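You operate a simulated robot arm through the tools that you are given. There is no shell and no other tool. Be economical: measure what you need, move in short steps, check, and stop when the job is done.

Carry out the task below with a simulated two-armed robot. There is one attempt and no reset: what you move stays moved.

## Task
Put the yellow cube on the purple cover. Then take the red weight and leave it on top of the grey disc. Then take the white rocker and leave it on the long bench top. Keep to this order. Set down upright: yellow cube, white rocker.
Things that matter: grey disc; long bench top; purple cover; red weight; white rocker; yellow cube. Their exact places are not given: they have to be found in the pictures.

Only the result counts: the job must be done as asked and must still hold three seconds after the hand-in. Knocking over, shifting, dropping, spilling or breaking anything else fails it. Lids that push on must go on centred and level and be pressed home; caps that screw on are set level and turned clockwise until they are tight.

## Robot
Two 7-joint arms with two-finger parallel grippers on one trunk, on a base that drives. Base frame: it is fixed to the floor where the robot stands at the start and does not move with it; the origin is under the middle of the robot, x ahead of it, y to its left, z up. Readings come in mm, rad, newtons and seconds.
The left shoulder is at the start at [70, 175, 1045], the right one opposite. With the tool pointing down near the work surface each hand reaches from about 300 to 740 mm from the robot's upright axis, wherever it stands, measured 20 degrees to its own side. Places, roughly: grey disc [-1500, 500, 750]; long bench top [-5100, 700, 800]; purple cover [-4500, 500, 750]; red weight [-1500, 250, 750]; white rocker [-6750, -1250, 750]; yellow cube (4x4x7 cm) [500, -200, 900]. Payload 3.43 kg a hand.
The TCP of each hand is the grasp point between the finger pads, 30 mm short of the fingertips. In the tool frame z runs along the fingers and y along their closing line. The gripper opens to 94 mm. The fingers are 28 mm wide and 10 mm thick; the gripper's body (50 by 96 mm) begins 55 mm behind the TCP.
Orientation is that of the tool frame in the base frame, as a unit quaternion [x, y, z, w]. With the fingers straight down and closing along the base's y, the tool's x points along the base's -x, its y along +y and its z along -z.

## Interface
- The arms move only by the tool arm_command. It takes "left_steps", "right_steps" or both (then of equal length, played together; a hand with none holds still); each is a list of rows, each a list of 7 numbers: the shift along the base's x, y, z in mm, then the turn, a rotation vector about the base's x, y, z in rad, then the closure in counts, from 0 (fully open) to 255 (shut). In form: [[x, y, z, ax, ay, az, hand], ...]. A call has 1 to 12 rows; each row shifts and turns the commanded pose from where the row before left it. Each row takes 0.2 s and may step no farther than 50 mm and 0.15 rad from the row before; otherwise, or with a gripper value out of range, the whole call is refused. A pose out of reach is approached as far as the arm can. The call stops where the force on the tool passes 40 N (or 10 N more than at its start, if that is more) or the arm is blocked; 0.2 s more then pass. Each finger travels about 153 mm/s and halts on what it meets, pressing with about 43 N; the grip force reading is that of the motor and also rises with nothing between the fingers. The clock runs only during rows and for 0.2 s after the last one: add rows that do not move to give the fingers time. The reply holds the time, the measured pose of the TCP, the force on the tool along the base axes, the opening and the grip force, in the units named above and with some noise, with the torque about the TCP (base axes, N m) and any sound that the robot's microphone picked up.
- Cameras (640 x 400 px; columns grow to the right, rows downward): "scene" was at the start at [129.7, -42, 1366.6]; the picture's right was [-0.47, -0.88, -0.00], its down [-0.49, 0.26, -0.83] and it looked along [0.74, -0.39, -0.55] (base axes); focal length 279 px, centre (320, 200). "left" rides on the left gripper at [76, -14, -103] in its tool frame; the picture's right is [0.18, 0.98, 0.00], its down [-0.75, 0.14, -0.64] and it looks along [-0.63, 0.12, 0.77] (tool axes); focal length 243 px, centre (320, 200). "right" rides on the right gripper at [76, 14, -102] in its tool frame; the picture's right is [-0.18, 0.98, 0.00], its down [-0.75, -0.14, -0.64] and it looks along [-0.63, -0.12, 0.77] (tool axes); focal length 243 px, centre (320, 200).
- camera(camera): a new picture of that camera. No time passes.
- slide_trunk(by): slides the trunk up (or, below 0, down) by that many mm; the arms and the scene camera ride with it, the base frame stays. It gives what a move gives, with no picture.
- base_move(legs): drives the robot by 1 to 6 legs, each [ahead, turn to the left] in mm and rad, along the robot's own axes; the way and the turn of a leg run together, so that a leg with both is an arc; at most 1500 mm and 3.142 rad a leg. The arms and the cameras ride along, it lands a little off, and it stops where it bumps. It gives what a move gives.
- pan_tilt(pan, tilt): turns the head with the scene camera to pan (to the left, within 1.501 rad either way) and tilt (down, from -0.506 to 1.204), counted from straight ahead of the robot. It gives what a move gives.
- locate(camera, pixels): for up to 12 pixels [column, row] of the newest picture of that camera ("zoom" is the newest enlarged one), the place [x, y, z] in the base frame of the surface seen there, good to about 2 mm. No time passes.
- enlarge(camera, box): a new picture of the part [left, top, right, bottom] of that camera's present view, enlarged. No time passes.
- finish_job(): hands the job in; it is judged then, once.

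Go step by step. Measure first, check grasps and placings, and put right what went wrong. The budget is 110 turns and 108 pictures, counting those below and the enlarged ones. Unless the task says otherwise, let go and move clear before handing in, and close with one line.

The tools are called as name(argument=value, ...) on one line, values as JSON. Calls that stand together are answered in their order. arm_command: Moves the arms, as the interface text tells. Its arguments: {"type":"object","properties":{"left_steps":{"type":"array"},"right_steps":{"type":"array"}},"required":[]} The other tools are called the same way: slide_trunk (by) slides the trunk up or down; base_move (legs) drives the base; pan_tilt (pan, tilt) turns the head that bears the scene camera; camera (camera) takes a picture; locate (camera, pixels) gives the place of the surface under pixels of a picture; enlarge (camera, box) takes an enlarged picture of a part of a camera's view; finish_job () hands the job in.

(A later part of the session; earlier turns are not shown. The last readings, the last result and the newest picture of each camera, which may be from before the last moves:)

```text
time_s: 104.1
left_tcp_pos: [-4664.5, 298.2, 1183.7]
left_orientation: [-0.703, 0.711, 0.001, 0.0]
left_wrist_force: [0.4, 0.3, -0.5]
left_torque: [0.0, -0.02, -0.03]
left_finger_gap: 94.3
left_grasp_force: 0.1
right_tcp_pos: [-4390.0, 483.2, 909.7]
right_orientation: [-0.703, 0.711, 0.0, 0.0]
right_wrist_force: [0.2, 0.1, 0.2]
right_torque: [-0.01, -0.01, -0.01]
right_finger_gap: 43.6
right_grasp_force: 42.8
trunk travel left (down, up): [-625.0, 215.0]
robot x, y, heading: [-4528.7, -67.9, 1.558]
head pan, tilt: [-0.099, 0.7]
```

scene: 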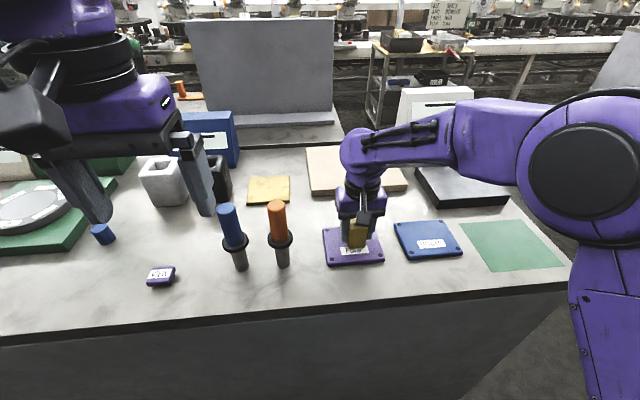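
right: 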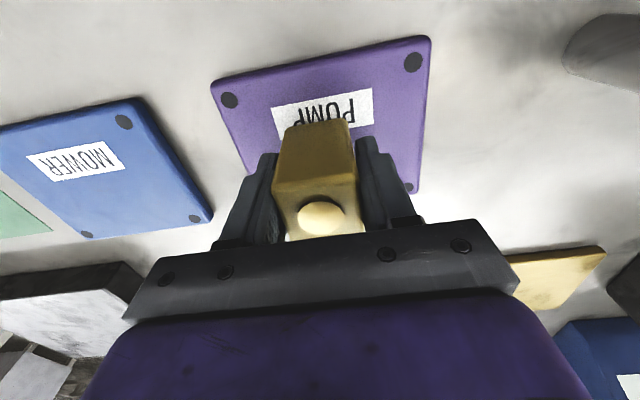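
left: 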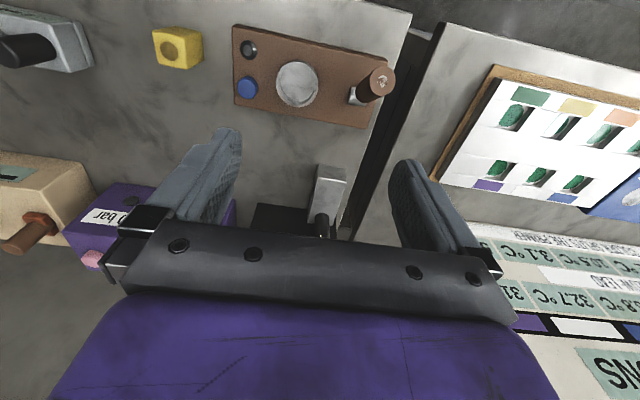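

arm_command(right_steps=[[0, 0, -1, 0, 0, 0, 255], [0, 0, -1, 0, 0, 0, 255], [0, 0, 0, 0, 0, 0, 255]])

enlarge(camera="scene", box=[310, 200, 400, 270])

```text
time_s: 104.9
left_tcp_pos: [-4664.4, 298.5, 1183.6]
left_orientation: [-0.703, 0.711, 0.001, 0.001]
left_wrist_force: [-0.5, 0.5, 1.3]
left_torque: [0.03, 0.01, -0.01]
left_finger_gap: 94.1
left_grasp_force: 0.0
right_tcp_pos: [-4391.0, 482.0, 908.9]
right_orientation: [-0.703, 0.711, 0.002, 0.001]
right_wrist_force: [0.3, 0.6, -1.3]
right_torque: [0.03, -0.02, 0.01]
right_finger_gap: 43.6
right_grasp_force: 43.2
trunk travel left (down, up): [-625.0, 215.0]
robot x, y, heading: [-4529.1, -71.7, 1.56]
head pan, tilt: [-0.099, 0.7]
```

```text
5.71 times, centred on (355, 235) of scene
```

zoom: 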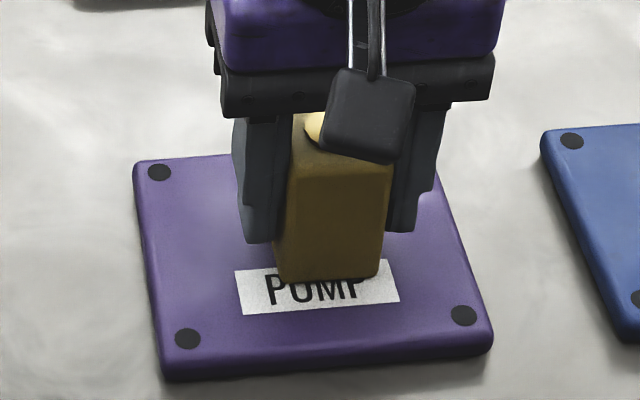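

I'll check the gap beneath the cube's front edge.

locate(camera="zoom", pixels=[[332, 272], [332, 265], [300, 272], [420, 280], [332, 300], [340, 200]])

arm_command(right_steps=[[0, 0, -1, 0, 0, 0, 255], [0, 0, -1, 0, 0, 0, 255], [0, 0, 0, 0, 0, 0, 255]])

```text
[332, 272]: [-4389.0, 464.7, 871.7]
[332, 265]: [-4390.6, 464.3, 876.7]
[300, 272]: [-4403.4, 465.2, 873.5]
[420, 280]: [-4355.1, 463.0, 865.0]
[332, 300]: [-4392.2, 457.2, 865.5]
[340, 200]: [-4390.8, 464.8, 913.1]
```

```text
time_s: 105.7
left_tcp_pos: [-4664.7, 296.3, 1184.5]
left_orientation: [-0.703, 0.711, 0.001, 0.002]
left_wrist_force: [-0.5, 0.6, 0.4]
left_torque: [-0.02, 0.0, -0.02]
left_finger_gap: 94.1
left_grasp_force: 0.1
right_tcp_pos: [-4391.9, 481.9, 909.5]
right_orientation: [-0.703, 0.711, 0.002, 0.001]
right_wrist_force: [1.2, 3.6, 13.4]
right_torque: [0.36, -0.04, 0.0]
right_finger_gap: 43.5
right_grasp_force: 43.2
trunk travel left (down, up): [-625.0, 215.0]
robot x, y, heading: [-4528.8, -66.4, 1.556]
head pan, tilt: [-0.099, 0.7]
```

The force reads 13 N up, so the cube is resting on the cover. I'll release it and rise straight up.

arm_command(right_steps=[[0, 0, 1, 0, 0, 0, 255], [0, 0, 0, 0, 0, 0, 160], [0, 0, 0, 0, 0, 0, 80], [0, 0, 0, 0, 0, 0, 60], [0, 0, 20, 0, 0, 0, 60], [0, 0, 40, 0, 0, 0, 60], [0, 0, 40, 0, 0, 0, 60], [0, 0, 45, 0, 0, 0, 60], [0, 0, 45, 0, 0, 0, 60], [0, 0, 0, 0, 0, 0, 60]])

enlarge(camera="scene", box=[310, 200, 400, 270])

camera(camera="right")

```text
time_s: 107.9
left_tcp_pos: [-4664.5, 298.4, 1182.9]
left_orientation: [-0.703, 0.711, 0.0, 0.001]
left_wrist_force: [-0.4, 0.0, -0.2]
left_torque: [-0.02, -0.02, 0.04]
left_finger_gap: 94.0
left_grasp_force: 0.0
right_tcp_pos: [-4392.0, 481.5, 1096.1]
right_orientation: [-0.703, 0.711, 0.001, 0.001]
right_wrist_force: [-0.7, 0.5, 1.2]
right_torque: [-0.03, -0.03, 0.01]
right_finger_gap: 71.8
right_grasp_force: 0.0
trunk travel left (down, up): [-625.0, 215.0]
robot x, y, heading: [-4532.2, -69.3, 1.558]
head pan, tilt: [-0.099, 0.7]
```

```text
5.71 times, centred on (355, 235) of scene
```

zoom: 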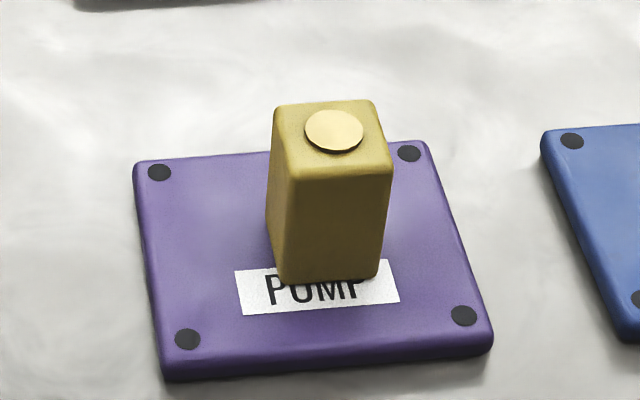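

```text
77 pictures are left
```

right: 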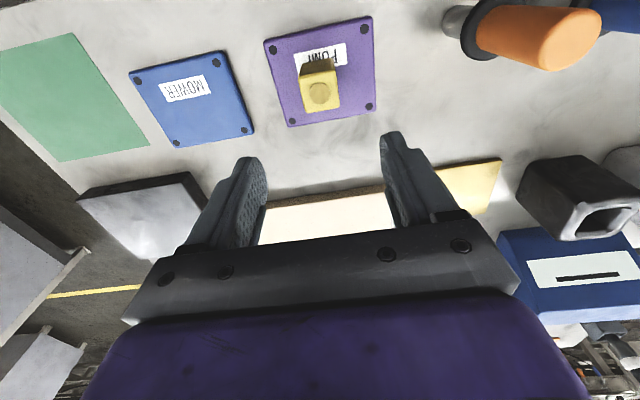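

The cube stands upright on the cover. Before leaving I'll tuck the right arm back and look left to learn where the long bench top is.

arm_command(right_steps=[[22, -31, 10, 0, 0, 0, 0], [22, -31, 10, 0, 0, 0, 0], [22, -31, 10, 0, 0, 0, 0], [22, -31, 10, 0, 0, 0, 0], [22, -31, 10, 0, 0, 0, 0], [22, -32, 10, 0, 0, 0, 0], [0, 0, 0, 0, 0, 0, 0]])

base_move(legs=[[-350, 0]])

pan_tilt(pan=0.5, tilt=0.4)

camera(camera="scene")

```text
time_s: 109.5
left_tcp_pos: [-4665.9, 298.1, 1183.6]
left_orientation: [-0.704, 0.711, 0.0, 0.001]
left_wrist_force: [-0.3, -0.3, 0.5]
left_torque: [0.02, -0.01, -0.03]
left_finger_gap: 94.1
left_grasp_force: 0.0
right_tcp_pos: [-4259.9, 296.7, 1156.5]
right_orientation: [-0.702, 0.712, -0.001, 0.001]
right_wrist_force: [-0.2, 0.6, -0.2]
right_torque: [-0.01, -0.03, -0.02]
right_finger_gap: 94.1
right_grasp_force: 0.1
trunk travel left (down, up): [-625.0, 215.0]
robot x, y, heading: [-4528.9, -66.7, 1.561]
head pan, tilt: [-0.099, 0.7]
```

```text
time_s: 111.7
left_tcp_pos: [-4669.4, -46.4, 1183.1]
left_orientation: [-0.704, 0.711, 0.0, 0.0]
left_wrist_force: [-0.1, 0.4, 0.4]
left_torque: [0.0, 0.0, 0.0]
left_finger_gap: 94.3
left_grasp_force: 0.1
right_tcp_pos: [-4264.3, -47.2, 1155.4]
right_orientation: [-0.704, 0.71, 0.001, 0.001]
right_wrist_force: [1.0, 0.2, 1.1]
right_torque: [0.05, 0.0, 0.01]
right_finger_gap: 93.9
right_grasp_force: 0.0
trunk travel left (down, up): [-625.0, 215.0]
robot x, y, heading: [-4531.0, -411.1, 1.559]
head pan, tilt: [-0.099, 0.7]
```

```text
time_s: 112.7
left_tcp_pos: [-4670.0, -49.0, 1183.0]
left_orientation: [-0.703, 0.711, 0.0, 0.002]
left_wrist_force: [-0.7, -0.4, 0.5]
left_torque: [-0.01, 0.0, -0.03]
left_finger_gap: 93.6
left_grasp_force: 0.0
right_tcp_pos: [-4263.3, -47.7, 1155.6]
right_orientation: [-0.704, 0.71, 0.0, 0.001]
right_wrist_force: [0.1, 0.7, 1.2]
right_torque: [-0.01, 0.01, 0.02]
right_finger_gap: 94.0
right_grasp_force: 0.0
trunk travel left (down, up): [-625.0, 215.0]
robot x, y, heading: [-4533.6, -409.4, 1.565]
head pan, tilt: [0.499, 0.4]
```

```text
76 pictures are left
```

scene: 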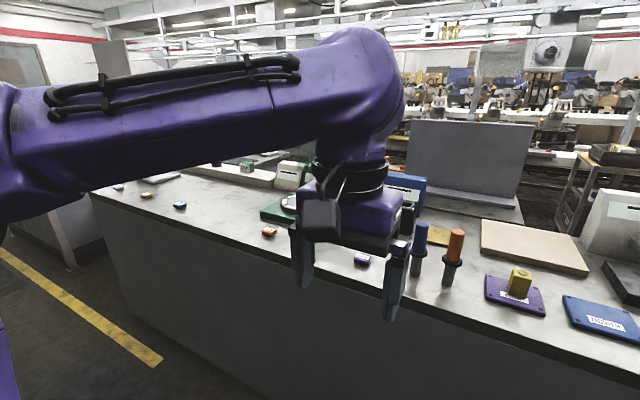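

The long bench is this row (x about -3900 to -6300). Now I'll return by the same route to the red weight's bench.

base_move(legs=[[0, -1.565], [1490, 0], [0, 1.57]])

```text
time_s: 127.8
left_tcp_pos: [-3191.4, -48.2, 1183.8]
left_orientation: [0.72, -0.694, -0.001, -0.001]
left_wrist_force: [-0.9, 0.1, -0.4]
left_torque: [-0.01, -0.02, -0.03]
left_finger_gap: 93.9
left_grasp_force: 0.0
right_tcp_pos: [-2786.1, -28.4, 1155.5]
right_orientation: [0.72, -0.694, 0.0, -0.001]
right_wrist_force: [0.2, 0.0, 0.7]
right_torque: [0.0, -0.02, 0.03]
right_finger_gap: 94.1
right_grasp_force: 0.1
trunk travel left (down, up): [-625.0, 215.0]
robot x, y, heading: [-3040.5, -407.4, 1.606]
head pan, tilt: [0.499, 0.4]
```

base_move(legs=[[0, -0.05], [1220, 0], [1220, 0], [0, -1.57]])

```text
time_s: 143.9
left_tcp_pos: [-2638.6, 2137.1, 1184.0]
left_orientation: [0.017, 1.0, 0.0, 0.002]
left_wrist_force: [0.2, 0.4, -0.4]
left_torque: [0.0, -0.02, 0.02]
left_finger_gap: 93.8
left_grasp_force: 0.1
right_tcp_pos: [-2648.9, 1732.3, 1156.3]
right_orientation: [0.018, 1.0, -0.001, 0.001]
right_wrist_force: [-0.1, 0.0, 0.1]
right_torque: [0.04, -0.02, 0.0]
right_finger_gap: 94.1
right_grasp_force: 0.0
trunk travel left (down, up): [-625.0, 215.0]
robot x, y, heading: [-3007.6, 2007.8, -0.038]
head pan, tilt: [0.499, 0.4]
```

base_move(legs=[[0, 0.045], [1300, 0], [1270, 0], [0, -1.57]])

```text
time_s: 160.7
left_tcp_pos: [-303.9, 1662.3, 1183.1]
left_orientation: [0.716, 0.698, 0.0, 0.0]
left_wrist_force: [-0.1, 0.4, -0.4]
left_torque: [0.05, 0.01, 0.01]
left_finger_gap: 93.8
left_grasp_force: 0.0
right_tcp_pos: [-709.7, 1669.3, 1155.9]
right_orientation: [0.716, 0.698, -0.001, 0.0]
right_wrist_force: [0.7, -0.7, 0.5]
right_torque: [0.0, -0.01, -0.04]
right_finger_gap: 93.9
right_grasp_force: 0.0
trunk travel left (down, up): [-625.0, 215.0]
robot x, y, heading: [-432.3, 2029.5, -1.597]
head pan, tilt: [0.499, 0.4]
```

base_move(legs=[[0, 0.03], [1000, 0], [870, 0], [0, -1.57]])

pan_tilt(pan=-0.3, tilt=0.6)

camera(camera="scene")

```text
time_s: 174.2
left_tcp_pos: [-794.7, 55.4, 1183.7]
left_orientation: [1.0, -0.011, -0.001, 0.001]
left_wrist_force: [0.2, 0.0, 0.3]
left_torque: [0.01, 0.02, -0.02]
left_finger_gap: 94.0
left_grasp_force: 0.1
right_tcp_pos: [-791.3, 460.3, 1156.9]
right_orientation: [1.0, -0.01, 0.0, 0.0]
right_wrist_force: [0.1, 0.5, 0.0]
right_torque: [0.0, 0.0, 0.01]
right_finger_gap: 94.0
right_grasp_force: 0.0
trunk travel left (down, up): [-625.0, 215.0]
robot x, y, heading: [-428.6, 185.3, 3.119]
head pan, tilt: [0.499, 0.4]
```

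```text
time_s: 175.4
left_tcp_pos: [-795.1, 55.0, 1183.9]
left_orientation: [1.0, -0.011, -0.001, -0.001]
left_wrist_force: [1.1, 0.0, 1.1]
left_torque: [0.03, -0.01, -0.01]
left_finger_gap: 94.2
left_grasp_force: 0.1
right_tcp_pos: [-790.1, 461.3, 1156.8]
right_orientation: [1.0, -0.01, -0.001, -0.002]
right_wrist_force: [0.3, 0.6, 0.1]
right_torque: [0.03, 0.03, -0.02]
right_finger_gap: 93.9
right_grasp_force: 0.0
trunk travel left (down, up): [-625.0, 215.0]
robot x, y, heading: [-427.6, 190.5, 3.117]
head pan, tilt: [-0.3, 0.6]
```

```text
75 pictures are left
```

scene: 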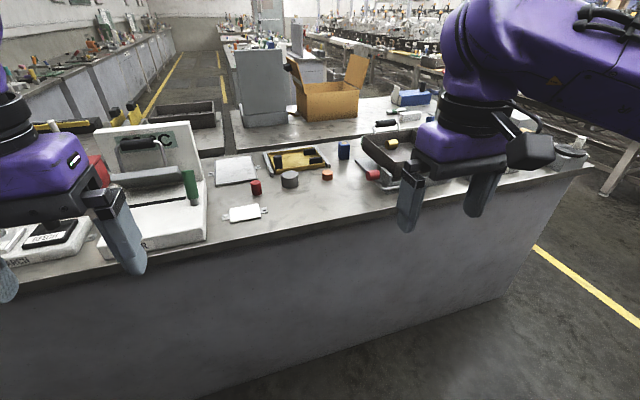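

The red cylinder at (255,187) and the grey disc at (290,179) are in view. I'll enlarge to confirm them, since another red part is at (373,174).

enlarge(camera="scene", box=[210, 135, 410, 235])

```text
3.20 times, centred on (310, 185) of scene
```

zoom: 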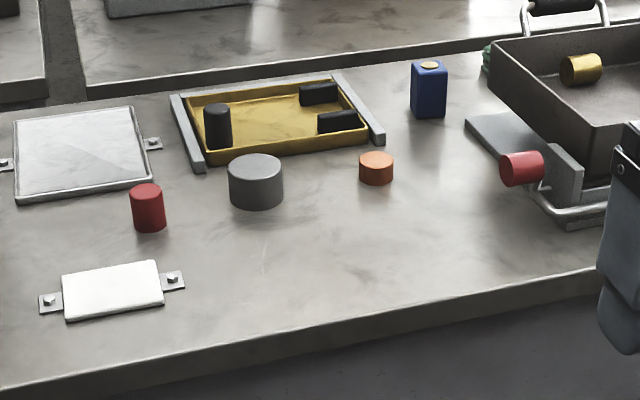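

locate(camera="zoom", pixels=[[147, 190], [134, 192], [162, 192], [148, 225], [148, 245], [255, 165], [232, 165], [280, 165], [255, 158], [255, 180], [110, 285], [217, 110]])

base_move(legs=[[340, 0]])

pan_tilt(pan=-0.2, tilt=0.8)

camera(camera="scene")

```text
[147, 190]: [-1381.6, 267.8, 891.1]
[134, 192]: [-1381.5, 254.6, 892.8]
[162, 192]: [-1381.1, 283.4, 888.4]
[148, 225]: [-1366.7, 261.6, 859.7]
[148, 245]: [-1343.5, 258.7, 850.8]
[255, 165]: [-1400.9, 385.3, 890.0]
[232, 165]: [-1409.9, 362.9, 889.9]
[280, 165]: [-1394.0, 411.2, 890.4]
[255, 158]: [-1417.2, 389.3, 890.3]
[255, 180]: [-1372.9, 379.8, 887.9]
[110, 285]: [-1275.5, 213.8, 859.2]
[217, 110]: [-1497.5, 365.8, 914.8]
```

```text
time_s: 177.6
left_tcp_pos: [-1134.4, 65.1, 1183.1]
left_orientation: [1.0, -0.014, -0.001, 0.0]
left_wrist_force: [0.1, -0.5, -1.2]
left_torque: [0.01, 0.01, 0.0]
left_finger_gap: 94.0
left_grasp_force: 0.0
right_tcp_pos: [-1128.2, 471.6, 1156.2]
right_orientation: [1.0, -0.013, -0.001, 0.0]
right_wrist_force: [0.3, 0.2, -0.2]
right_torque: [0.03, -0.03, 0.03]
right_finger_gap: 93.9
right_grasp_force: 0.0
trunk travel left (down, up): [-625.0, 215.0]
robot x, y, heading: [-768.3, 192.6, 3.112]
head pan, tilt: [-0.3, 0.6]
```

```text
time_s: 178.3
left_tcp_pos: [-1135.7, 65.7, 1182.9]
left_orientation: [1.0, -0.014, -0.002, -0.002]
left_wrist_force: [-0.1, -0.6, -0.7]
left_torque: [0.01, -0.01, -0.02]
left_finger_gap: 93.8
left_grasp_force: 0.1
right_tcp_pos: [-1127.9, 471.2, 1156.1]
right_orientation: [1.0, -0.013, -0.001, 0.0]
right_wrist_force: [-0.5, 0.1, 0.2]
right_torque: [0.0, -0.01, 0.01]
right_finger_gap: 94.3
right_grasp_force: 0.0
trunk travel left (down, up): [-625.0, 215.0]
robot x, y, heading: [-766.8, 194.1, 3.113]
head pan, tilt: [-0.201, 0.799]
```

```text
73 pictures are left
```

scene: 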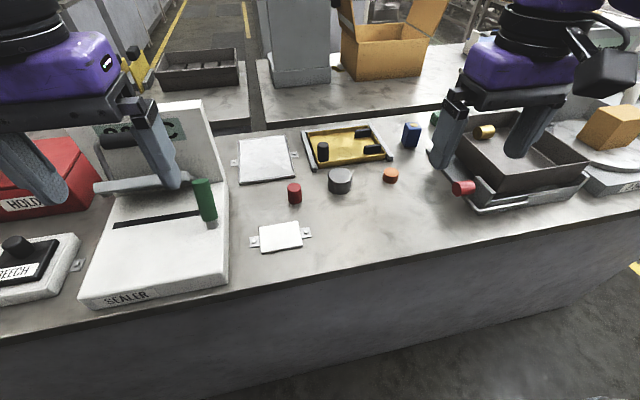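

The robot stands well. I'll measure weight and disc from here in an enlargement.

enlarge(camera="scene", box=[270, 150, 370, 220])

```text
5.71 times, centred on (320, 185) of scene
```

zoom: 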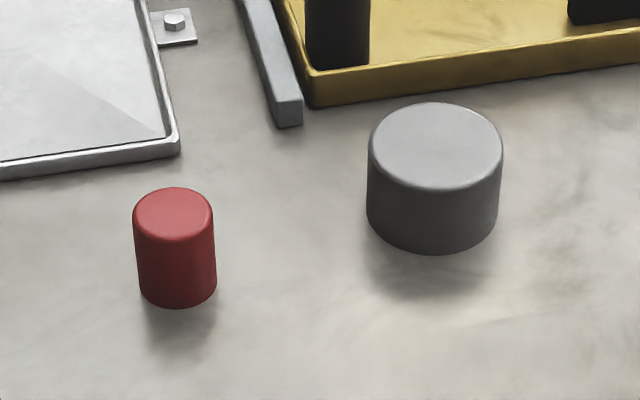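

locate(camera="zoom", pixels=[[173, 215], [138, 215], [208, 215], [173, 192], [173, 238], [436, 146], [374, 146], [498, 146], [436, 108], [436, 184], [178, 302], [160, 150]])

```text
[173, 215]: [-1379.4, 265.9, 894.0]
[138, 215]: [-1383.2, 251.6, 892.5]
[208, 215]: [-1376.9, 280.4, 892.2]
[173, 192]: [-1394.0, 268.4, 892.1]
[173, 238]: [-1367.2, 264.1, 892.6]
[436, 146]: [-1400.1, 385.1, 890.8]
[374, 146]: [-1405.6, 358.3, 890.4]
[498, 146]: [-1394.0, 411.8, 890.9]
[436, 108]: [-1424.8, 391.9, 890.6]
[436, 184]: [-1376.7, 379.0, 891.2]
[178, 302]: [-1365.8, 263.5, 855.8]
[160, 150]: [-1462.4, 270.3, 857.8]
```

Weight: centre [-1380,266], top 893, about 32 mm wide. Disc: centre [-1400,385], top 891. I'll check the sealer and its green handle for clearance.

locate(camera="scene", pixels=[[205, 185], [213, 200], [210, 217], [214, 210], [227, 220], [226, 250], [228, 180], [170, 185], [240, 160], [209, 120], [195, 195], [250, 240]])

```text
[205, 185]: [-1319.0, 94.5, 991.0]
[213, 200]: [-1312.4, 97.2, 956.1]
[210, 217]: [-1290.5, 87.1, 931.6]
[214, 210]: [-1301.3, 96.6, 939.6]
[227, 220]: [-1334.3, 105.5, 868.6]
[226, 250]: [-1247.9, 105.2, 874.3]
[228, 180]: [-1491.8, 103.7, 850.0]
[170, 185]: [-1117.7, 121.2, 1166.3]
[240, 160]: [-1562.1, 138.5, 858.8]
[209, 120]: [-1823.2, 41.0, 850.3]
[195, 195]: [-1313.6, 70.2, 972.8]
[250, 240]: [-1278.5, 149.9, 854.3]
```

The sealer is at y<106, so there's ample room. I'll move the right hand above the weight.

arm_command(right_steps=[[-31.5, -25.6, -20, 0, 0, 0, 0], [-31.5, -25.6, -20, 0, 0, 0, 0], [-31.5, -25.6, -20, 0, 0, 0, 0], [-31.5, -25.6, -20, 0, 0, 0, 0], [-31.5, -25.6, -20, 0, 0, 0, 0], [-31.5, -25.6, -20, 0, 0, 0, 0], [-31.5, -25.6, -20, 0, 0, 0, 0], [-31.5, -25.6, -20, 0, 0, 0, 0], [0, 0, 0, 0, 0, 0, 60]])

camera(camera="right")

```text
time_s: 180.3
left_tcp_pos: [-1132.3, 64.2, 1184.3]
left_orientation: [1.0, -0.014, -0.002, 0.001]
left_wrist_force: [0.0, 0.3, -0.9]
left_torque: [-0.02, 0.01, 0.0]
left_finger_gap: 94.0
left_grasp_force: 0.1
right_tcp_pos: [-1379.2, 265.4, 997.4]
right_orientation: [1.0, -0.014, -0.001, 0.0]
right_wrist_force: [0.4, -0.3, 1.4]
right_torque: [0.01, 0.0, -0.03]
right_finger_gap: 71.9
right_grasp_force: 0.1
trunk travel left (down, up): [-625.0, 215.0]
robot x, y, heading: [-767.5, 196.1, 3.115]
head pan, tilt: [-0.201, 0.799]
```

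```text
71 pictures are left
```

right: 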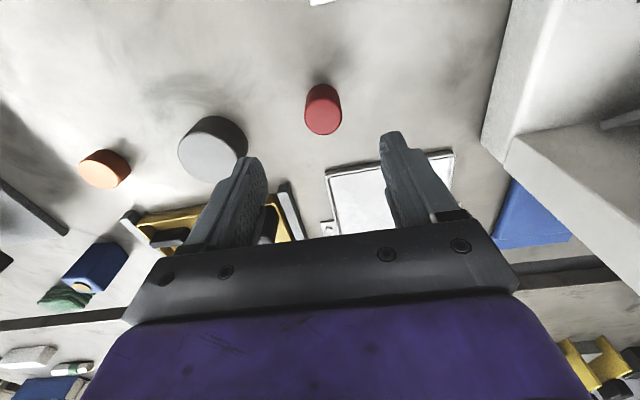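

Aligned, with the weight between the fingers. I'll descend and grip.

arm_command(right_steps=[[-1, 0, -37, 0, 0, 0, 60], [0, 0, -37, 0, 0, 0, 60], [0, 0, -35, 0, 0, 0, 60], [0, 0, 0, 0, 0, 0, 60], [0, 0, 0, 0, 0, 0, 255], [0, 0, 0, 0, 0, 0, 255], [0, 0, 0, 0, 0, 0, 255]])

camera(camera="right")

```text
time_s: 181.9
left_tcp_pos: [-1134.3, 66.2, 1183.5]
left_orientation: [1.0, -0.014, -0.001, -0.001]
left_wrist_force: [-0.2, 0.0, -0.3]
left_torque: [0.03, 0.03, 0.02]
left_finger_gap: 93.7
left_grasp_force: 0.0
right_tcp_pos: [-1380.1, 268.6, 886.6]
right_orientation: [1.0, -0.014, 0.0, -0.001]
right_wrist_force: [0.3, 0.5, 0.2]
right_torque: [0.0, -0.01, -0.03]
right_finger_gap: 32.1
right_grasp_force: 42.8
trunk travel left (down, up): [-625.0, 215.0]
robot x, y, heading: [-771.3, 195.7, 3.117]
head pan, tilt: [-0.201, 0.799]
```

```text
70 pictures are left
```

right: 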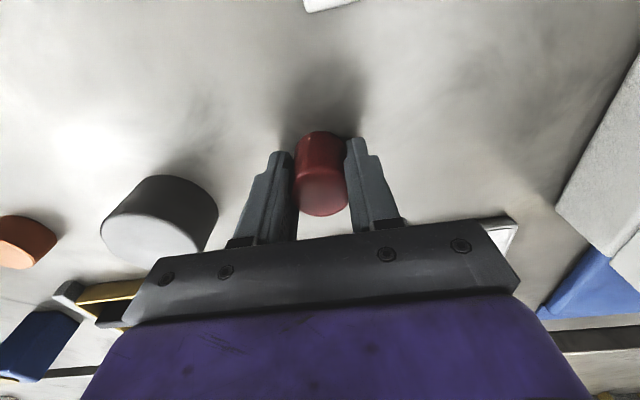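

Gripped (gap 32, 43 N). I'll lift, shift over the disc's centre and lower to about 4 mm above it.

arm_command(right_steps=[[0, 0, 30, 0, 0, 0, 255], [0, 0, 30, 0, 0, 0, 255], [0, 0, 25, 0, 0, 0, 255], [-7, 39, 0, 0, 0, 0, 255], [-7, 39, 0, 0, 0, 0, 255], [-6, 39, 0, 0, 0, 0, 255], [0, 0, -20, 0, 0, 0, 255], [0, 0, -20, 0, 0, 0, 255], [0, 0, 0, 0, 0, 0, 255]])

camera(camera="right")

enlarge(camera="scene", box=[290, 130, 390, 200])

```text
time_s: 183.9
left_tcp_pos: [-1133.2, 65.6, 1182.6]
left_orientation: [1.0, -0.014, -0.001, -0.001]
left_wrist_force: [0.0, 0.2, 0.6]
left_torque: [0.01, 0.0, -0.02]
left_finger_gap: 93.9
left_grasp_force: 0.1
right_tcp_pos: [-1401.8, 384.1, 931.7]
right_orientation: [1.0, -0.013, -0.001, 0.0]
right_wrist_force: [-0.7, 0.5, -1.0]
right_torque: [0.0, 0.03, -0.03]
right_finger_gap: 32.5
right_grasp_force: 43.4
trunk travel left (down, up): [-625.0, 215.0]
robot x, y, heading: [-766.4, 193.6, 3.122]
head pan, tilt: [-0.201, 0.799]
```

```text
69 pictures are left
```

right: 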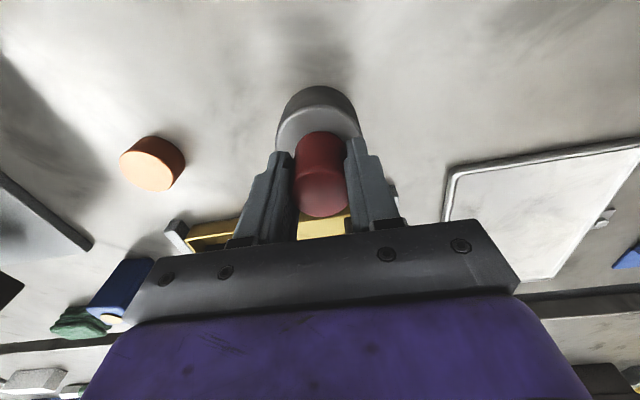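

```text
5.71 times, centred on (340, 165) of scene
```

zoom: 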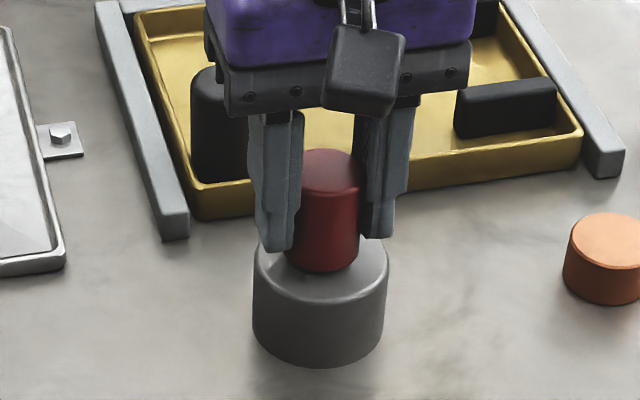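

The weight is centred over the disc. I'll lower gently to contact.

arm_command(right_steps=[[0, 0, -2, 0, 0, 0, 255], [0, 0, -1, 0, 0, 0, 255], [0, 0, -1, 0, 0, 0, 255], [0, 0, 0, 0, 0, 0, 255]])

```text
time_s: 184.9
left_tcp_pos: [-1135.3, 64.6, 1183.7]
left_orientation: [1.0, -0.014, -0.001, 0.0]
left_wrist_force: [0.0, 0.3, 0.1]
left_torque: [-0.01, -0.02, -0.01]
left_finger_gap: 93.8
left_grasp_force: 0.0
right_tcp_pos: [-1400.9, 381.7, 928.2]
right_orientation: [1.0, -0.013, 0.0, -0.001]
right_wrist_force: [-0.8, 1.2, -0.5]
right_torque: [0.0, 0.01, 0.0]
right_finger_gap: 32.0
right_grasp_force: 43.2
trunk travel left (down, up): [-625.0, 215.0]
robot x, y, heading: [-768.1, 192.7, 3.117]
head pan, tilt: [-0.201, 0.799]
```

arm_command(right_steps=[[0, 1, -1, 0, 0, 0, 255], [0, 0, -1, 0, 0, 0, 255], [0, 0, 0, 0, 0, 0, 255]])

```text
time_s: 185.7
left_tcp_pos: [-1134.2, 64.9, 1184.3]
left_orientation: [1.0, -0.014, -0.001, -0.001]
left_wrist_force: [0.2, -0.7, 0.2]
left_torque: [0.0, 0.0, 0.02]
left_finger_gap: 93.8
left_grasp_force: 0.0
right_tcp_pos: [-1401.9, 383.5, 926.8]
right_orientation: [1.0, -0.013, -0.002, 0.0]
right_wrist_force: [-2.3, -1.2, 9.2]
right_torque: [-0.03, -0.09, 0.02]
right_finger_gap: 32.2
right_grasp_force: 43.0
trunk travel left (down, up): [-625.0, 215.0]
robot x, y, heading: [-768.6, 193.8, 3.112]
head pan, tilt: [-0.201, 0.799]
```

Contact at 9 N. I'll release and rise straight up.

arm_command(right_steps=[[0, 0, 0.5, 0, 0, 0, 255], [0, 0, 0, 0, 0, 0, 180], [0, 0, 0, 0, 0, 0, 100], [0, 0, 0, 0, 0, 0, 60], [0, 0, 20, 0, 0, 0, 60], [0, 0, 40, 0, 0, 0, 60], [0, 0, 40, 0, 0, 0, 60], [0, 0, 45, 0, 0, 0, 60], [0, 0, 45, 0, 0, 0, 60], [0, 0, 45, 0, 0, 0, 60], [0, 0, 0, 0, 0, 0, 60]])

enlarge(camera="scene", box=[290, 130, 390, 200])

```text
time_s: 188.1
left_tcp_pos: [-1134.8, 65.8, 1182.1]
left_orientation: [1.0, -0.014, -0.002, -0.001]
left_wrist_force: [0.7, -0.1, -0.4]
left_torque: [0.01, -0.05, 0.01]
left_finger_gap: 94.0
left_grasp_force: 0.1
right_tcp_pos: [-1384.5, 410.0, 1145.0]
right_orientation: [1.0, -0.013, 0.0, -0.001]
right_wrist_force: [0.8, 1.0, 0.1]
right_torque: [-0.01, 0.01, -0.01]
right_finger_gap: 72.0
right_grasp_force: 0.1
right hand out of reach, approached as far as the arm can: row 9, 10
trunk travel left (down, up): [-625.0, 215.0]
robot x, y, heading: [-764.5, 194.0, 3.117]
head pan, tilt: [-0.201, 0.799]
```

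```text
5.71 times, centred on (340, 165) of scene
```

zoom: 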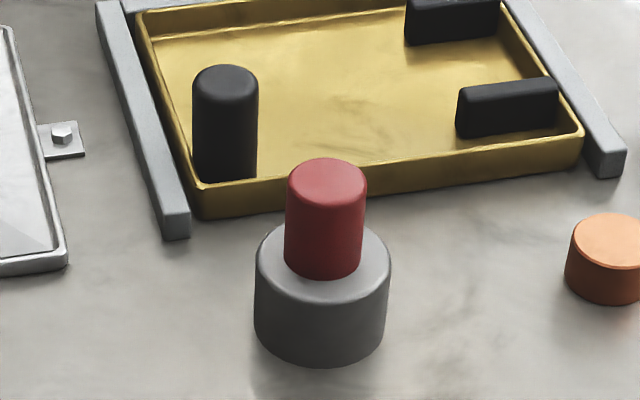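

The weight stands on the disc. I'll retract the arm and drive back out.

arm_command(right_steps=[[43, 10, 0, 0, 0, 0, 0], [43, 10, 0, 0, 0, 0, 0], [43, 10, 0, 0, 0, 0, 0], [43, 10, 0, 0, 0, 0, 0], [43, 10, 0, 0, 0, 0, 0], [43, 10, 0, 0, 0, 0, 0], [0, 0, 0, 0, 0, 0, 0]])

base_move(legs=[[-340, 0], [0, -1.55]])

```text
time_s: 189.7
left_tcp_pos: [-1133.0, 65.2, 1184.0]
left_orientation: [1.0, -0.013, -0.001, -0.001]
left_wrist_force: [-0.1, 0.4, 0.4]
left_torque: [0.0, 0.01, -0.02]
left_finger_gap: 94.2
left_grasp_force: 0.2
right_tcp_pos: [-1241.8, 462.2, 1167.9]
right_orientation: [1.0, -0.012, -0.002, -0.001]
right_wrist_force: [0.9, -0.7, -0.2]
right_torque: [0.0, -0.02, 0.01]
right_finger_gap: 94.1
right_grasp_force: 0.1
right hand out of reach, approached as far as the arm can: row 1, 2, 3
trunk travel left (down, up): [-625.0, 215.0]
robot x, y, heading: [-767.3, 193.6, 3.113]
head pan, tilt: [-0.201, 0.799]
```

```text
time_s: 195.7
left_tcp_pos: [-568.3, 548.2, 1183.7]
left_orientation: [0.713, -0.701, -0.001, -0.001]
left_wrist_force: [-0.7, -0.3, -0.9]
left_torque: [0.02, -0.05, 0.02]
left_finger_gap: 93.9
left_grasp_force: 0.0
right_tcp_pos: [-176.4, 675.6, 1168.6]
right_orientation: [0.713, -0.701, 0.0, -0.002]
right_wrist_force: [-0.3, 0.1, 0.4]
right_torque: [-0.03, -0.01, 0.0]
right_finger_gap: 94.0
right_grasp_force: 0.1
trunk travel left (down, up): [-625.0, 215.0]
robot x, y, heading: [-421.9, 188.8, 1.587]
head pan, tilt: [-0.201, 0.799]
```

arm_command(right_steps=[[0, -37, 0, 0, 0, 0, 0], [0, -37, 0, 0, 0, 0, 0], [0, -37, 0, 0, 0, 0, 0]])

base_move(legs=[[1000, 0], [850, 0], [0, 1.55], [1300, 0], [1290, 0]])

```text
time_s: 196.5
left_tcp_pos: [-566.6, 548.1, 1185.1]
left_orientation: [0.713, -0.701, 0.0, 0.0]
left_wrist_force: [0.2, 0.6, 0.1]
left_torque: [0.0, 0.0, -0.02]
left_finger_gap: 94.3
left_grasp_force: 0.1
right_tcp_pos: [-177.0, 564.6, 1166.5]
right_orientation: [0.713, -0.701, 0.0, -0.002]
right_wrist_force: [0.2, -0.1, -0.2]
right_torque: [0.02, 0.02, 0.01]
right_finger_gap: 94.3
right_grasp_force: 0.1
trunk travel left (down, up): [-625.0, 215.0]
robot x, y, heading: [-422.5, 188.4, 1.59]
head pan, tilt: [-0.201, 0.799]
```

```text
time_s: 221.9
left_tcp_pos: [-3403.4, 1899.5, 1183.4]
left_orientation: [1.0, 0.006, 0.0, -0.001]
left_wrist_force: [0.1, -0.1, 0.3]
left_torque: [0.0, -0.02, -0.01]
left_finger_gap: 94.2
left_grasp_force: 0.1
right_tcp_pos: [-3418.6, 2288.2, 1166.5]
right_orientation: [1.0, 0.008, -0.001, -0.001]
right_wrist_force: [-0.5, 0.0, -0.9]
right_torque: [0.01, -0.01, -0.02]
right_finger_gap: 94.0
right_grasp_force: 0.1
trunk travel left (down, up): [-625.0, 215.0]
robot x, y, heading: [-3044.2, 2042.0, -3.124]
head pan, tilt: [-0.201, 0.799]
```

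base_move(legs=[[0, 1.555], [1210, 0], [1210, 0], [0, -1.57]])

pan_tilt(pan=0.1, tilt=0.3)

camera(camera="scene")

```text
time_s: 241.3
left_tcp_pos: [-3404.4, -510.3, 1183.1]
left_orientation: [1.0, 0.004, -0.001, -0.001]
left_wrist_force: [0.2, -0.3, 0.2]
left_torque: [-0.01, -0.04, 0.0]
left_finger_gap: 94.4
left_grasp_force: 0.1
right_tcp_pos: [-3417.3, -120.5, 1167.1]
right_orientation: [1.0, 0.003, -0.001, -0.001]
right_wrist_force: [0.1, 0.0, 0.3]
right_torque: [0.01, 0.02, 0.02]
right_finger_gap: 94.1
right_grasp_force: 0.0
trunk travel left (down, up): [-625.0, 215.0]
robot x, y, heading: [-3039.6, -368.2, -3.138]
head pan, tilt: [-0.201, 0.799]
```

```text
time_s: 242.2
left_tcp_pos: [-3406.2, -509.7, 1183.5]
left_orientation: [1.0, 0.003, -0.001, -0.001]
left_wrist_force: [0.0, -0.8, 0.5]
left_torque: [-0.02, -0.03, -0.01]
left_finger_gap: 94.0
left_grasp_force: 0.0
right_tcp_pos: [-3416.1, -121.3, 1167.2]
right_orientation: [1.0, 0.004, 0.0, -0.001]
right_wrist_force: [-0.1, 0.0, -0.9]
right_torque: [0.0, -0.02, 0.01]
right_finger_gap: 94.0
right_grasp_force: 0.1
trunk travel left (down, up): [-625.0, 215.0]
robot x, y, heading: [-3040.0, -368.3, -3.135]
head pan, tilt: [0.099, 0.3]
```

```text
66 pictures are left
```

scene: 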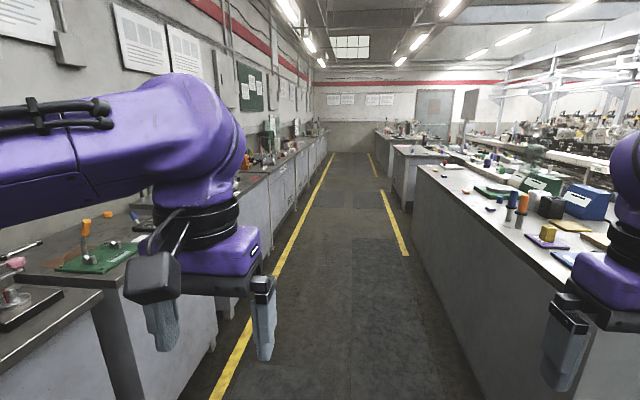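

The aisle is clear all the way. I'll drive to x≈-6700 and turn left to face the wall benches.

base_move(legs=[[1200, 0], [1200, 0], [1200, 0], [0, 1.565]])

pan_tilt(pan=0, tilt=0.45)

camera(camera="scene")

```text
time_s: 263.4
left_tcp_pos: [-6477.0, -820.7, 1183.9]
left_orientation: [0.704, 0.71, -0.002, 0.0]
left_wrist_force: [0.1, -0.3, 0.5]
left_torque: [-0.03, -0.04, -0.01]
left_finger_gap: 94.0
left_grasp_force: 0.1
right_tcp_pos: [-6865.6, -835.0, 1166.0]
right_orientation: [0.703, 0.712, -0.001, 0.0]
right_wrist_force: [-0.8, 0.2, -0.8]
right_torque: [0.01, -0.01, -0.02]
right_finger_gap: 93.7
right_grasp_force: 0.1
trunk travel left (down, up): [-625.0, 215.0]
robot x, y, heading: [-6617.7, -458.0, -1.562]
head pan, tilt: [0.099, 0.3]
```

```text
time_s: 264.1
left_tcp_pos: [-6476.0, -821.0, 1183.5]
left_orientation: [0.704, 0.71, -0.001, 0.0]
left_wrist_force: [0.4, -0.2, 0.5]
left_torque: [-0.03, 0.01, 0.04]
left_finger_gap: 94.2
left_grasp_force: 0.2
right_tcp_pos: [-6865.4, -834.8, 1166.5]
right_orientation: [0.703, 0.711, -0.001, 0.0]
right_wrist_force: [0.9, -0.6, 0.6]
right_torque: [0.02, -0.01, 0.0]
right_finger_gap: 93.7
right_grasp_force: 0.0
trunk travel left (down, up): [-625.0, 215.0]
robot x, y, heading: [-6618.6, -459.1, -1.56]
head pan, tilt: [0.0, 0.45]
```

```text
65 pictures are left
```

scene: 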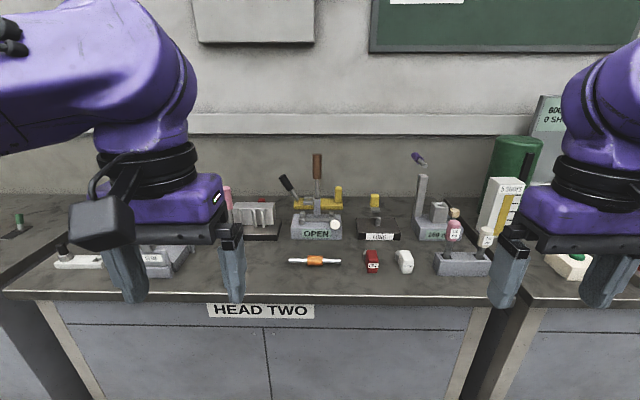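

A small white piece is at (404,260) next to a red one; that's likely the white rocker. I'll enlarge and measure.

enlarge(camera="scene", box=[330, 210, 470, 300])

enlarge(camera="scene", box=[220, 150, 640, 310])

```text
4.44 times, centred on (400, 255) of scene
```

zoom: 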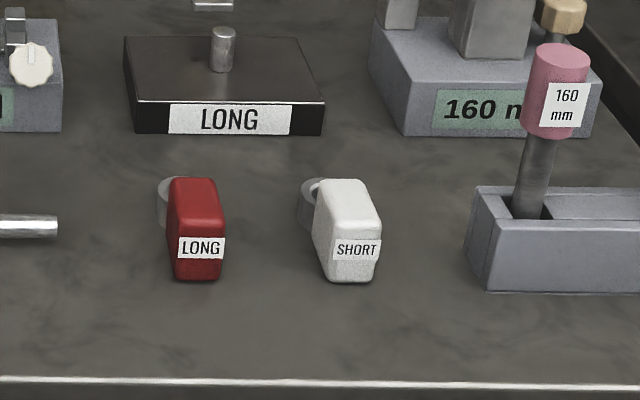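

```text
1.52 times, centred on (430, 230) of scene
```

zoom: 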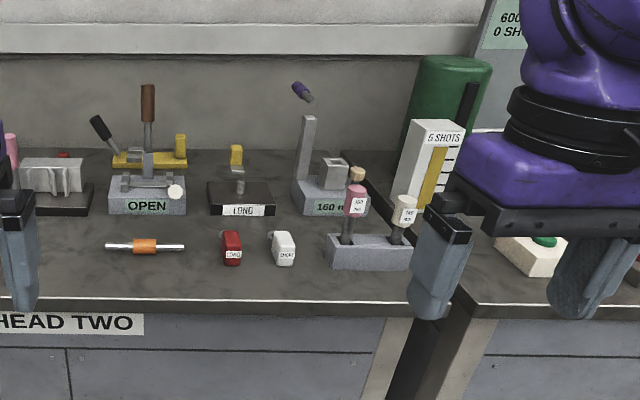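

The white piece labelled "SHORT" is the white rocker. I'll move closer: it suits the right hand, so I'll first locate it roughly.

locate(camera="scene", pixels=[[404, 255], [400, 252], [409, 252], [413, 262], [403, 263], [404, 271], [397, 255], [372, 255], [440, 262], [485, 240], [404, 285], [404, 298]])

```text
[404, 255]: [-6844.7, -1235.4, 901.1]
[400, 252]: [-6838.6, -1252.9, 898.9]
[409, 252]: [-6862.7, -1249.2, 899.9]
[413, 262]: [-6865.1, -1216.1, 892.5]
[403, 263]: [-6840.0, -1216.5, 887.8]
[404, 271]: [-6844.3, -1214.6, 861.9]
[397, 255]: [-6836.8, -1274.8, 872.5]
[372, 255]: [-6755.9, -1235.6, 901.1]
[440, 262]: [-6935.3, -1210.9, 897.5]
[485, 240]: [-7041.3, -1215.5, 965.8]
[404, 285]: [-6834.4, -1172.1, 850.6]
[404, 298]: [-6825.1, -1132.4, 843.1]
```

The rocker is about at [-6852,-1237], top 901. I'll drive ahead 265 mm and look again.

base_move(legs=[[265, 0]])

pan_tilt(pan=-0.35, tilt=0.75)

camera(camera="scene")

camera(camera="right")

```text
time_s: 265.9
left_tcp_pos: [-6471.1, -1083.0, 1183.4]
left_orientation: [0.703, 0.711, -0.001, -0.001]
left_wrist_force: [-0.6, 0.8, 0.5]
left_torque: [-0.01, -0.03, 0.01]
left_finger_gap: 94.1
left_grasp_force: 0.0
right_tcp_pos: [-6860.6, -1099.2, 1166.7]
right_orientation: [0.702, 0.712, -0.002, 0.0]
right_wrist_force: [0.7, 0.1, 0.2]
right_torque: [-0.02, -0.02, 0.01]
right_finger_gap: 94.1
right_grasp_force: 0.0
trunk travel left (down, up): [-625.0, 215.0]
robot x, y, heading: [-6617.7, -719.7, -1.558]
head pan, tilt: [0.0, 0.45]
```

```text
time_s: 266.8
left_tcp_pos: [-6472.1, -1084.1, 1183.6]
left_orientation: [0.703, 0.711, -0.001, -0.001]
left_wrist_force: [-1.0, -0.5, -0.3]
left_torque: [-0.03, 0.03, 0.0]
left_finger_gap: 94.1
left_grasp_force: 0.1
right_tcp_pos: [-6859.2, -1099.2, 1167.1]
right_orientation: [0.702, 0.712, -0.002, 0.0]
right_wrist_force: [0.0, -0.8, -0.7]
right_torque: [-0.03, -0.02, 0.0]
right_finger_gap: 94.0
right_grasp_force: 0.0
trunk travel left (down, up): [-625.0, 215.0]
robot x, y, heading: [-6615.8, -721.0, -1.556]
head pan, tilt: [-0.351, 0.75]
```

```text
62 pictures are left
```

scene: 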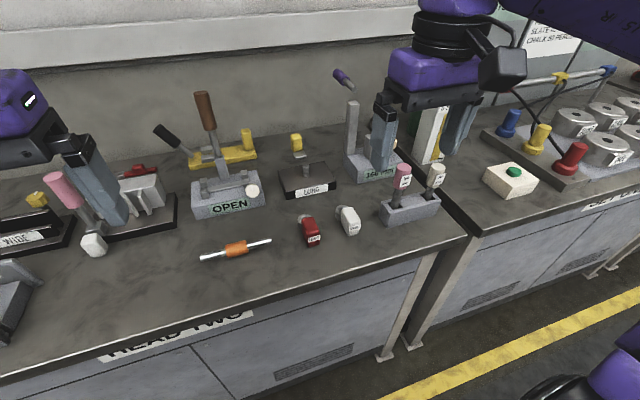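

```text
61 pictures are left
```

right: 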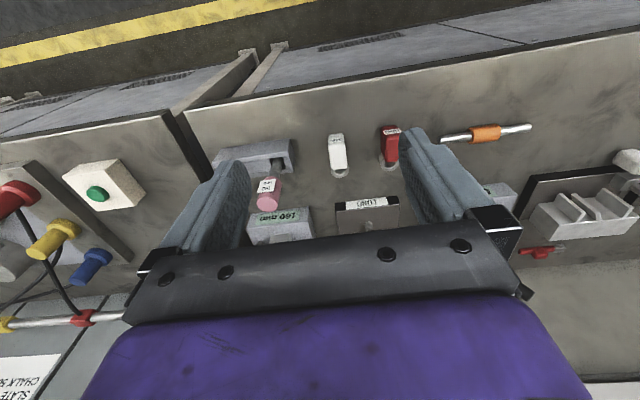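

enlarge(camera="scene", box=[280, 180, 420, 260])

enlarge(camera="right", box=[270, 110, 410, 200])

```text
4.57 times, centred on (350, 220) of scene
```

zoom: 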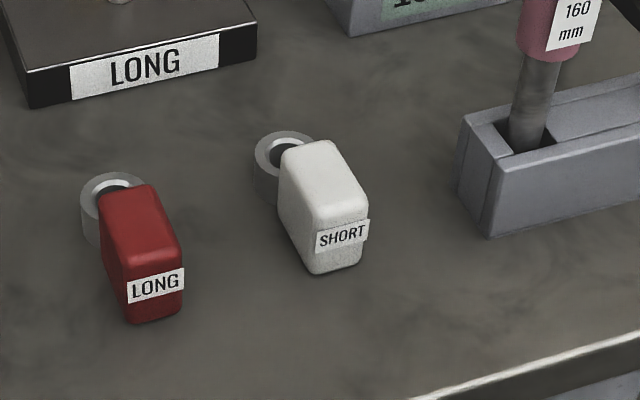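

```text
4.44 times, centred on (340, 155) of right
```

zoom: 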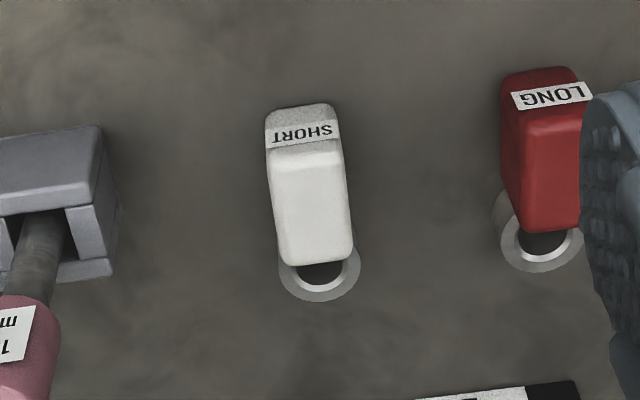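

locate(camera="zoom", pixels=[[278, 152], [336, 148], [288, 258], [348, 253], [312, 200], [305, 110], [320, 293], [290, 280], [352, 275], [320, 272], [520, 170], [578, 180]])

```text
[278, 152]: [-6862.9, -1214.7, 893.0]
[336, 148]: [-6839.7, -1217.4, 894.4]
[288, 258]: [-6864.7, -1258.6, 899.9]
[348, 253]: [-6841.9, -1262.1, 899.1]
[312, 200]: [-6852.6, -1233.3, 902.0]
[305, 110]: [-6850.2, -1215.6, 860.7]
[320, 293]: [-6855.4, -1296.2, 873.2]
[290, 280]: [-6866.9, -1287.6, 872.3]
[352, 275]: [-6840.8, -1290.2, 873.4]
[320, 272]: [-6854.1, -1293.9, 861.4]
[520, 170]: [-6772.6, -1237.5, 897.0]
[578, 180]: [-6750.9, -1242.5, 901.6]
```

The rocker body centre is about [-6852,-1238], about 29 mm wide, top 901, with its hub ring behind. I'll check the neighbouring holder and pink handle for clearance.

locate(camera="right", pixels=[[268, 195], [262, 182], [281, 190], [278, 205], [292, 145], [294, 170], [290, 160], [280, 175], [300, 215], [311, 225]])

locate(camera="scene", pixels=[[402, 168], [395, 180], [397, 195], [382, 212], [346, 82], [352, 105], [350, 130]])

```text
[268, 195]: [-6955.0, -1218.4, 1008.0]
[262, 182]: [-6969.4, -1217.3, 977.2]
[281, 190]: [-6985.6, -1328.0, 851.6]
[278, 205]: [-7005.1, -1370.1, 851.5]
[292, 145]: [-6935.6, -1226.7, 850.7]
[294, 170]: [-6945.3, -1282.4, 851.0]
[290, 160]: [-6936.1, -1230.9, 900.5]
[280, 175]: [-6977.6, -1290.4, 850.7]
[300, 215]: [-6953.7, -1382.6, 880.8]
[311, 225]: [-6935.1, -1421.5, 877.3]
```

```text
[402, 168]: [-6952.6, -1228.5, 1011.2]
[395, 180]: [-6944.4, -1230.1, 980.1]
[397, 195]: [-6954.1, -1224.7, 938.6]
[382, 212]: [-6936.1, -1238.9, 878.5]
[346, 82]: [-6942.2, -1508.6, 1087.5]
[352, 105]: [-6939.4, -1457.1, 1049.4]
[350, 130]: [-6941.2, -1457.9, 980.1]
```

The pink handle (x≈-6950, up to z≈1011) stands close to where the right forearm would pass. The left hand comes from the other, low side, so I'll shift the robot about 410 mm toward -x and use the left hand.

base_move(legs=[[-290, 0], [0, -1.57], [405, 0], [0, 1.57]])

pan_tilt(pan=0.2, tilt=0.5)

camera(camera="scene")

```text
time_s: 278.6
left_tcp_pos: [-6893.5, -796.5, 1184.0]
left_orientation: [0.708, 0.706, -0.001, 0.0]
left_wrist_force: [0.1, -0.2, -0.2]
left_torque: [0.0, 0.02, 0.0]
left_finger_gap: 93.9
left_grasp_force: 0.2
right_tcp_pos: [-7282.9, -805.4, 1167.1]
right_orientation: [0.707, 0.707, -0.001, 0.001]
right_wrist_force: [0.5, -0.5, -0.1]
right_torque: [0.01, 0.0, 0.01]
right_finger_gap: 93.9
right_grasp_force: 0.1
trunk travel left (down, up): [-625.0, 215.0]
robot x, y, heading: [-7028.9, -435.2, -1.568]
head pan, tilt: [-0.351, 0.75]
```

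```text
time_s: 279.6
left_tcp_pos: [-6892.9, -796.6, 1183.5]
left_orientation: [0.708, 0.706, -0.001, -0.001]
left_wrist_force: [-0.3, -0.2, 0.2]
left_torque: [0.0, 0.01, 0.0]
left_finger_gap: 93.9
left_grasp_force: 0.0
right_tcp_pos: [-7282.8, -805.5, 1166.6]
right_orientation: [0.707, 0.707, 0.0, 0.0]
right_wrist_force: [-0.2, 0.1, -0.8]
right_torque: [-0.02, -0.03, 0.01]
right_finger_gap: 94.0
right_grasp_force: 0.1
trunk travel left (down, up): [-625.0, 215.0]
robot x, y, heading: [-7032.7, -429.2, -1.577]
head pan, tilt: [0.201, 0.499]
```

```text
58 pictures are left
```

scene: 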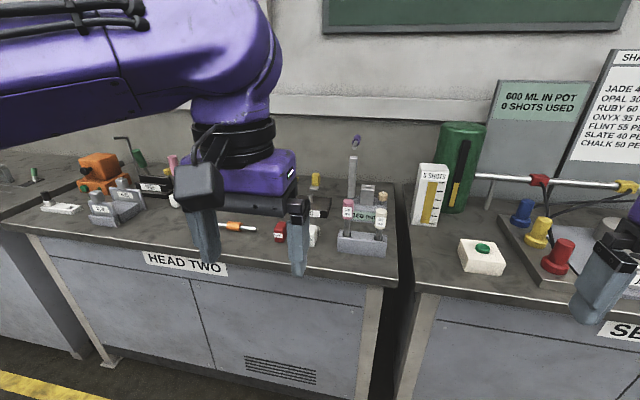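

Clear ahead. I'll drive up 285 mm and look with the left wrist camera.

base_move(legs=[[285, 0]])

pan_tilt(pan=0.35, tilt=0.75)

camera(camera="left")

camera(camera="scene")

```text
time_s: 281.6
left_tcp_pos: [-6897.1, -1080.0, 1184.1]
left_orientation: [0.71, 0.704, -0.001, 0.0]
left_wrist_force: [-0.1, 1.0, -0.1]
left_torque: [0.01, 0.01, 0.0]
left_finger_gap: 94.2
left_grasp_force: 0.0
right_tcp_pos: [-7286.5, -1086.6, 1166.2]
right_orientation: [0.71, 0.704, -0.002, 0.0]
right_wrist_force: [-0.4, 0.3, -0.1]
right_torque: [0.02, -0.05, 0.01]
right_finger_gap: 94.1
right_grasp_force: 0.0
trunk travel left (down, up): [-625.0, 215.0]
robot x, y, heading: [-7035.1, -714.3, -1.579]
head pan, tilt: [0.201, 0.499]
```

```text
time_s: 282.3
left_tcp_pos: [-6896.5, -1080.5, 1184.7]
left_orientation: [0.71, 0.704, -0.001, 0.001]
left_wrist_force: [-0.5, 0.6, -0.1]
left_torque: [0.0, -0.06, 0.01]
left_finger_gap: 93.9
left_grasp_force: 0.1
right_tcp_pos: [-7286.5, -1086.3, 1167.1]
right_orientation: [0.709, 0.705, -0.001, 0.0]
right_wrist_force: [-0.4, 1.1, 0.2]
right_torque: [0.0, 0.01, -0.02]
right_finger_gap: 94.0
right_grasp_force: 0.0
trunk travel left (down, up): [-625.0, 215.0]
robot x, y, heading: [-7035.2, -717.9, -1.574]
head pan, tilt: [0.351, 0.75]
```

```text
57 pictures are left
```

left: 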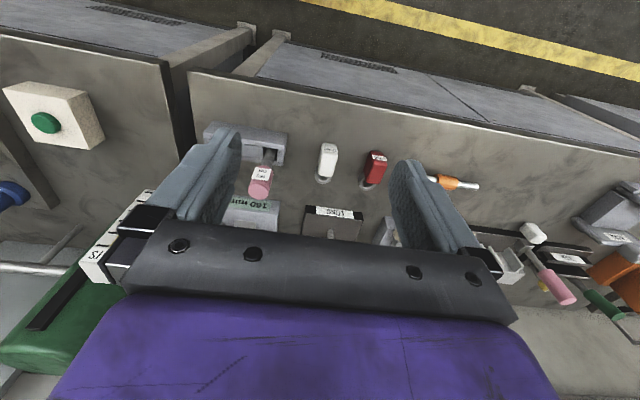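

```text
56 pictures are left
```

scene: 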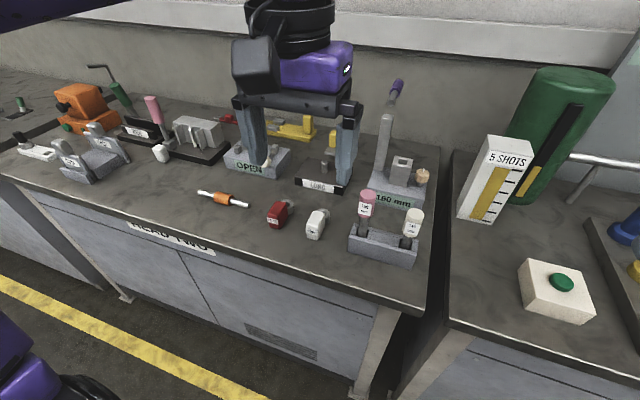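

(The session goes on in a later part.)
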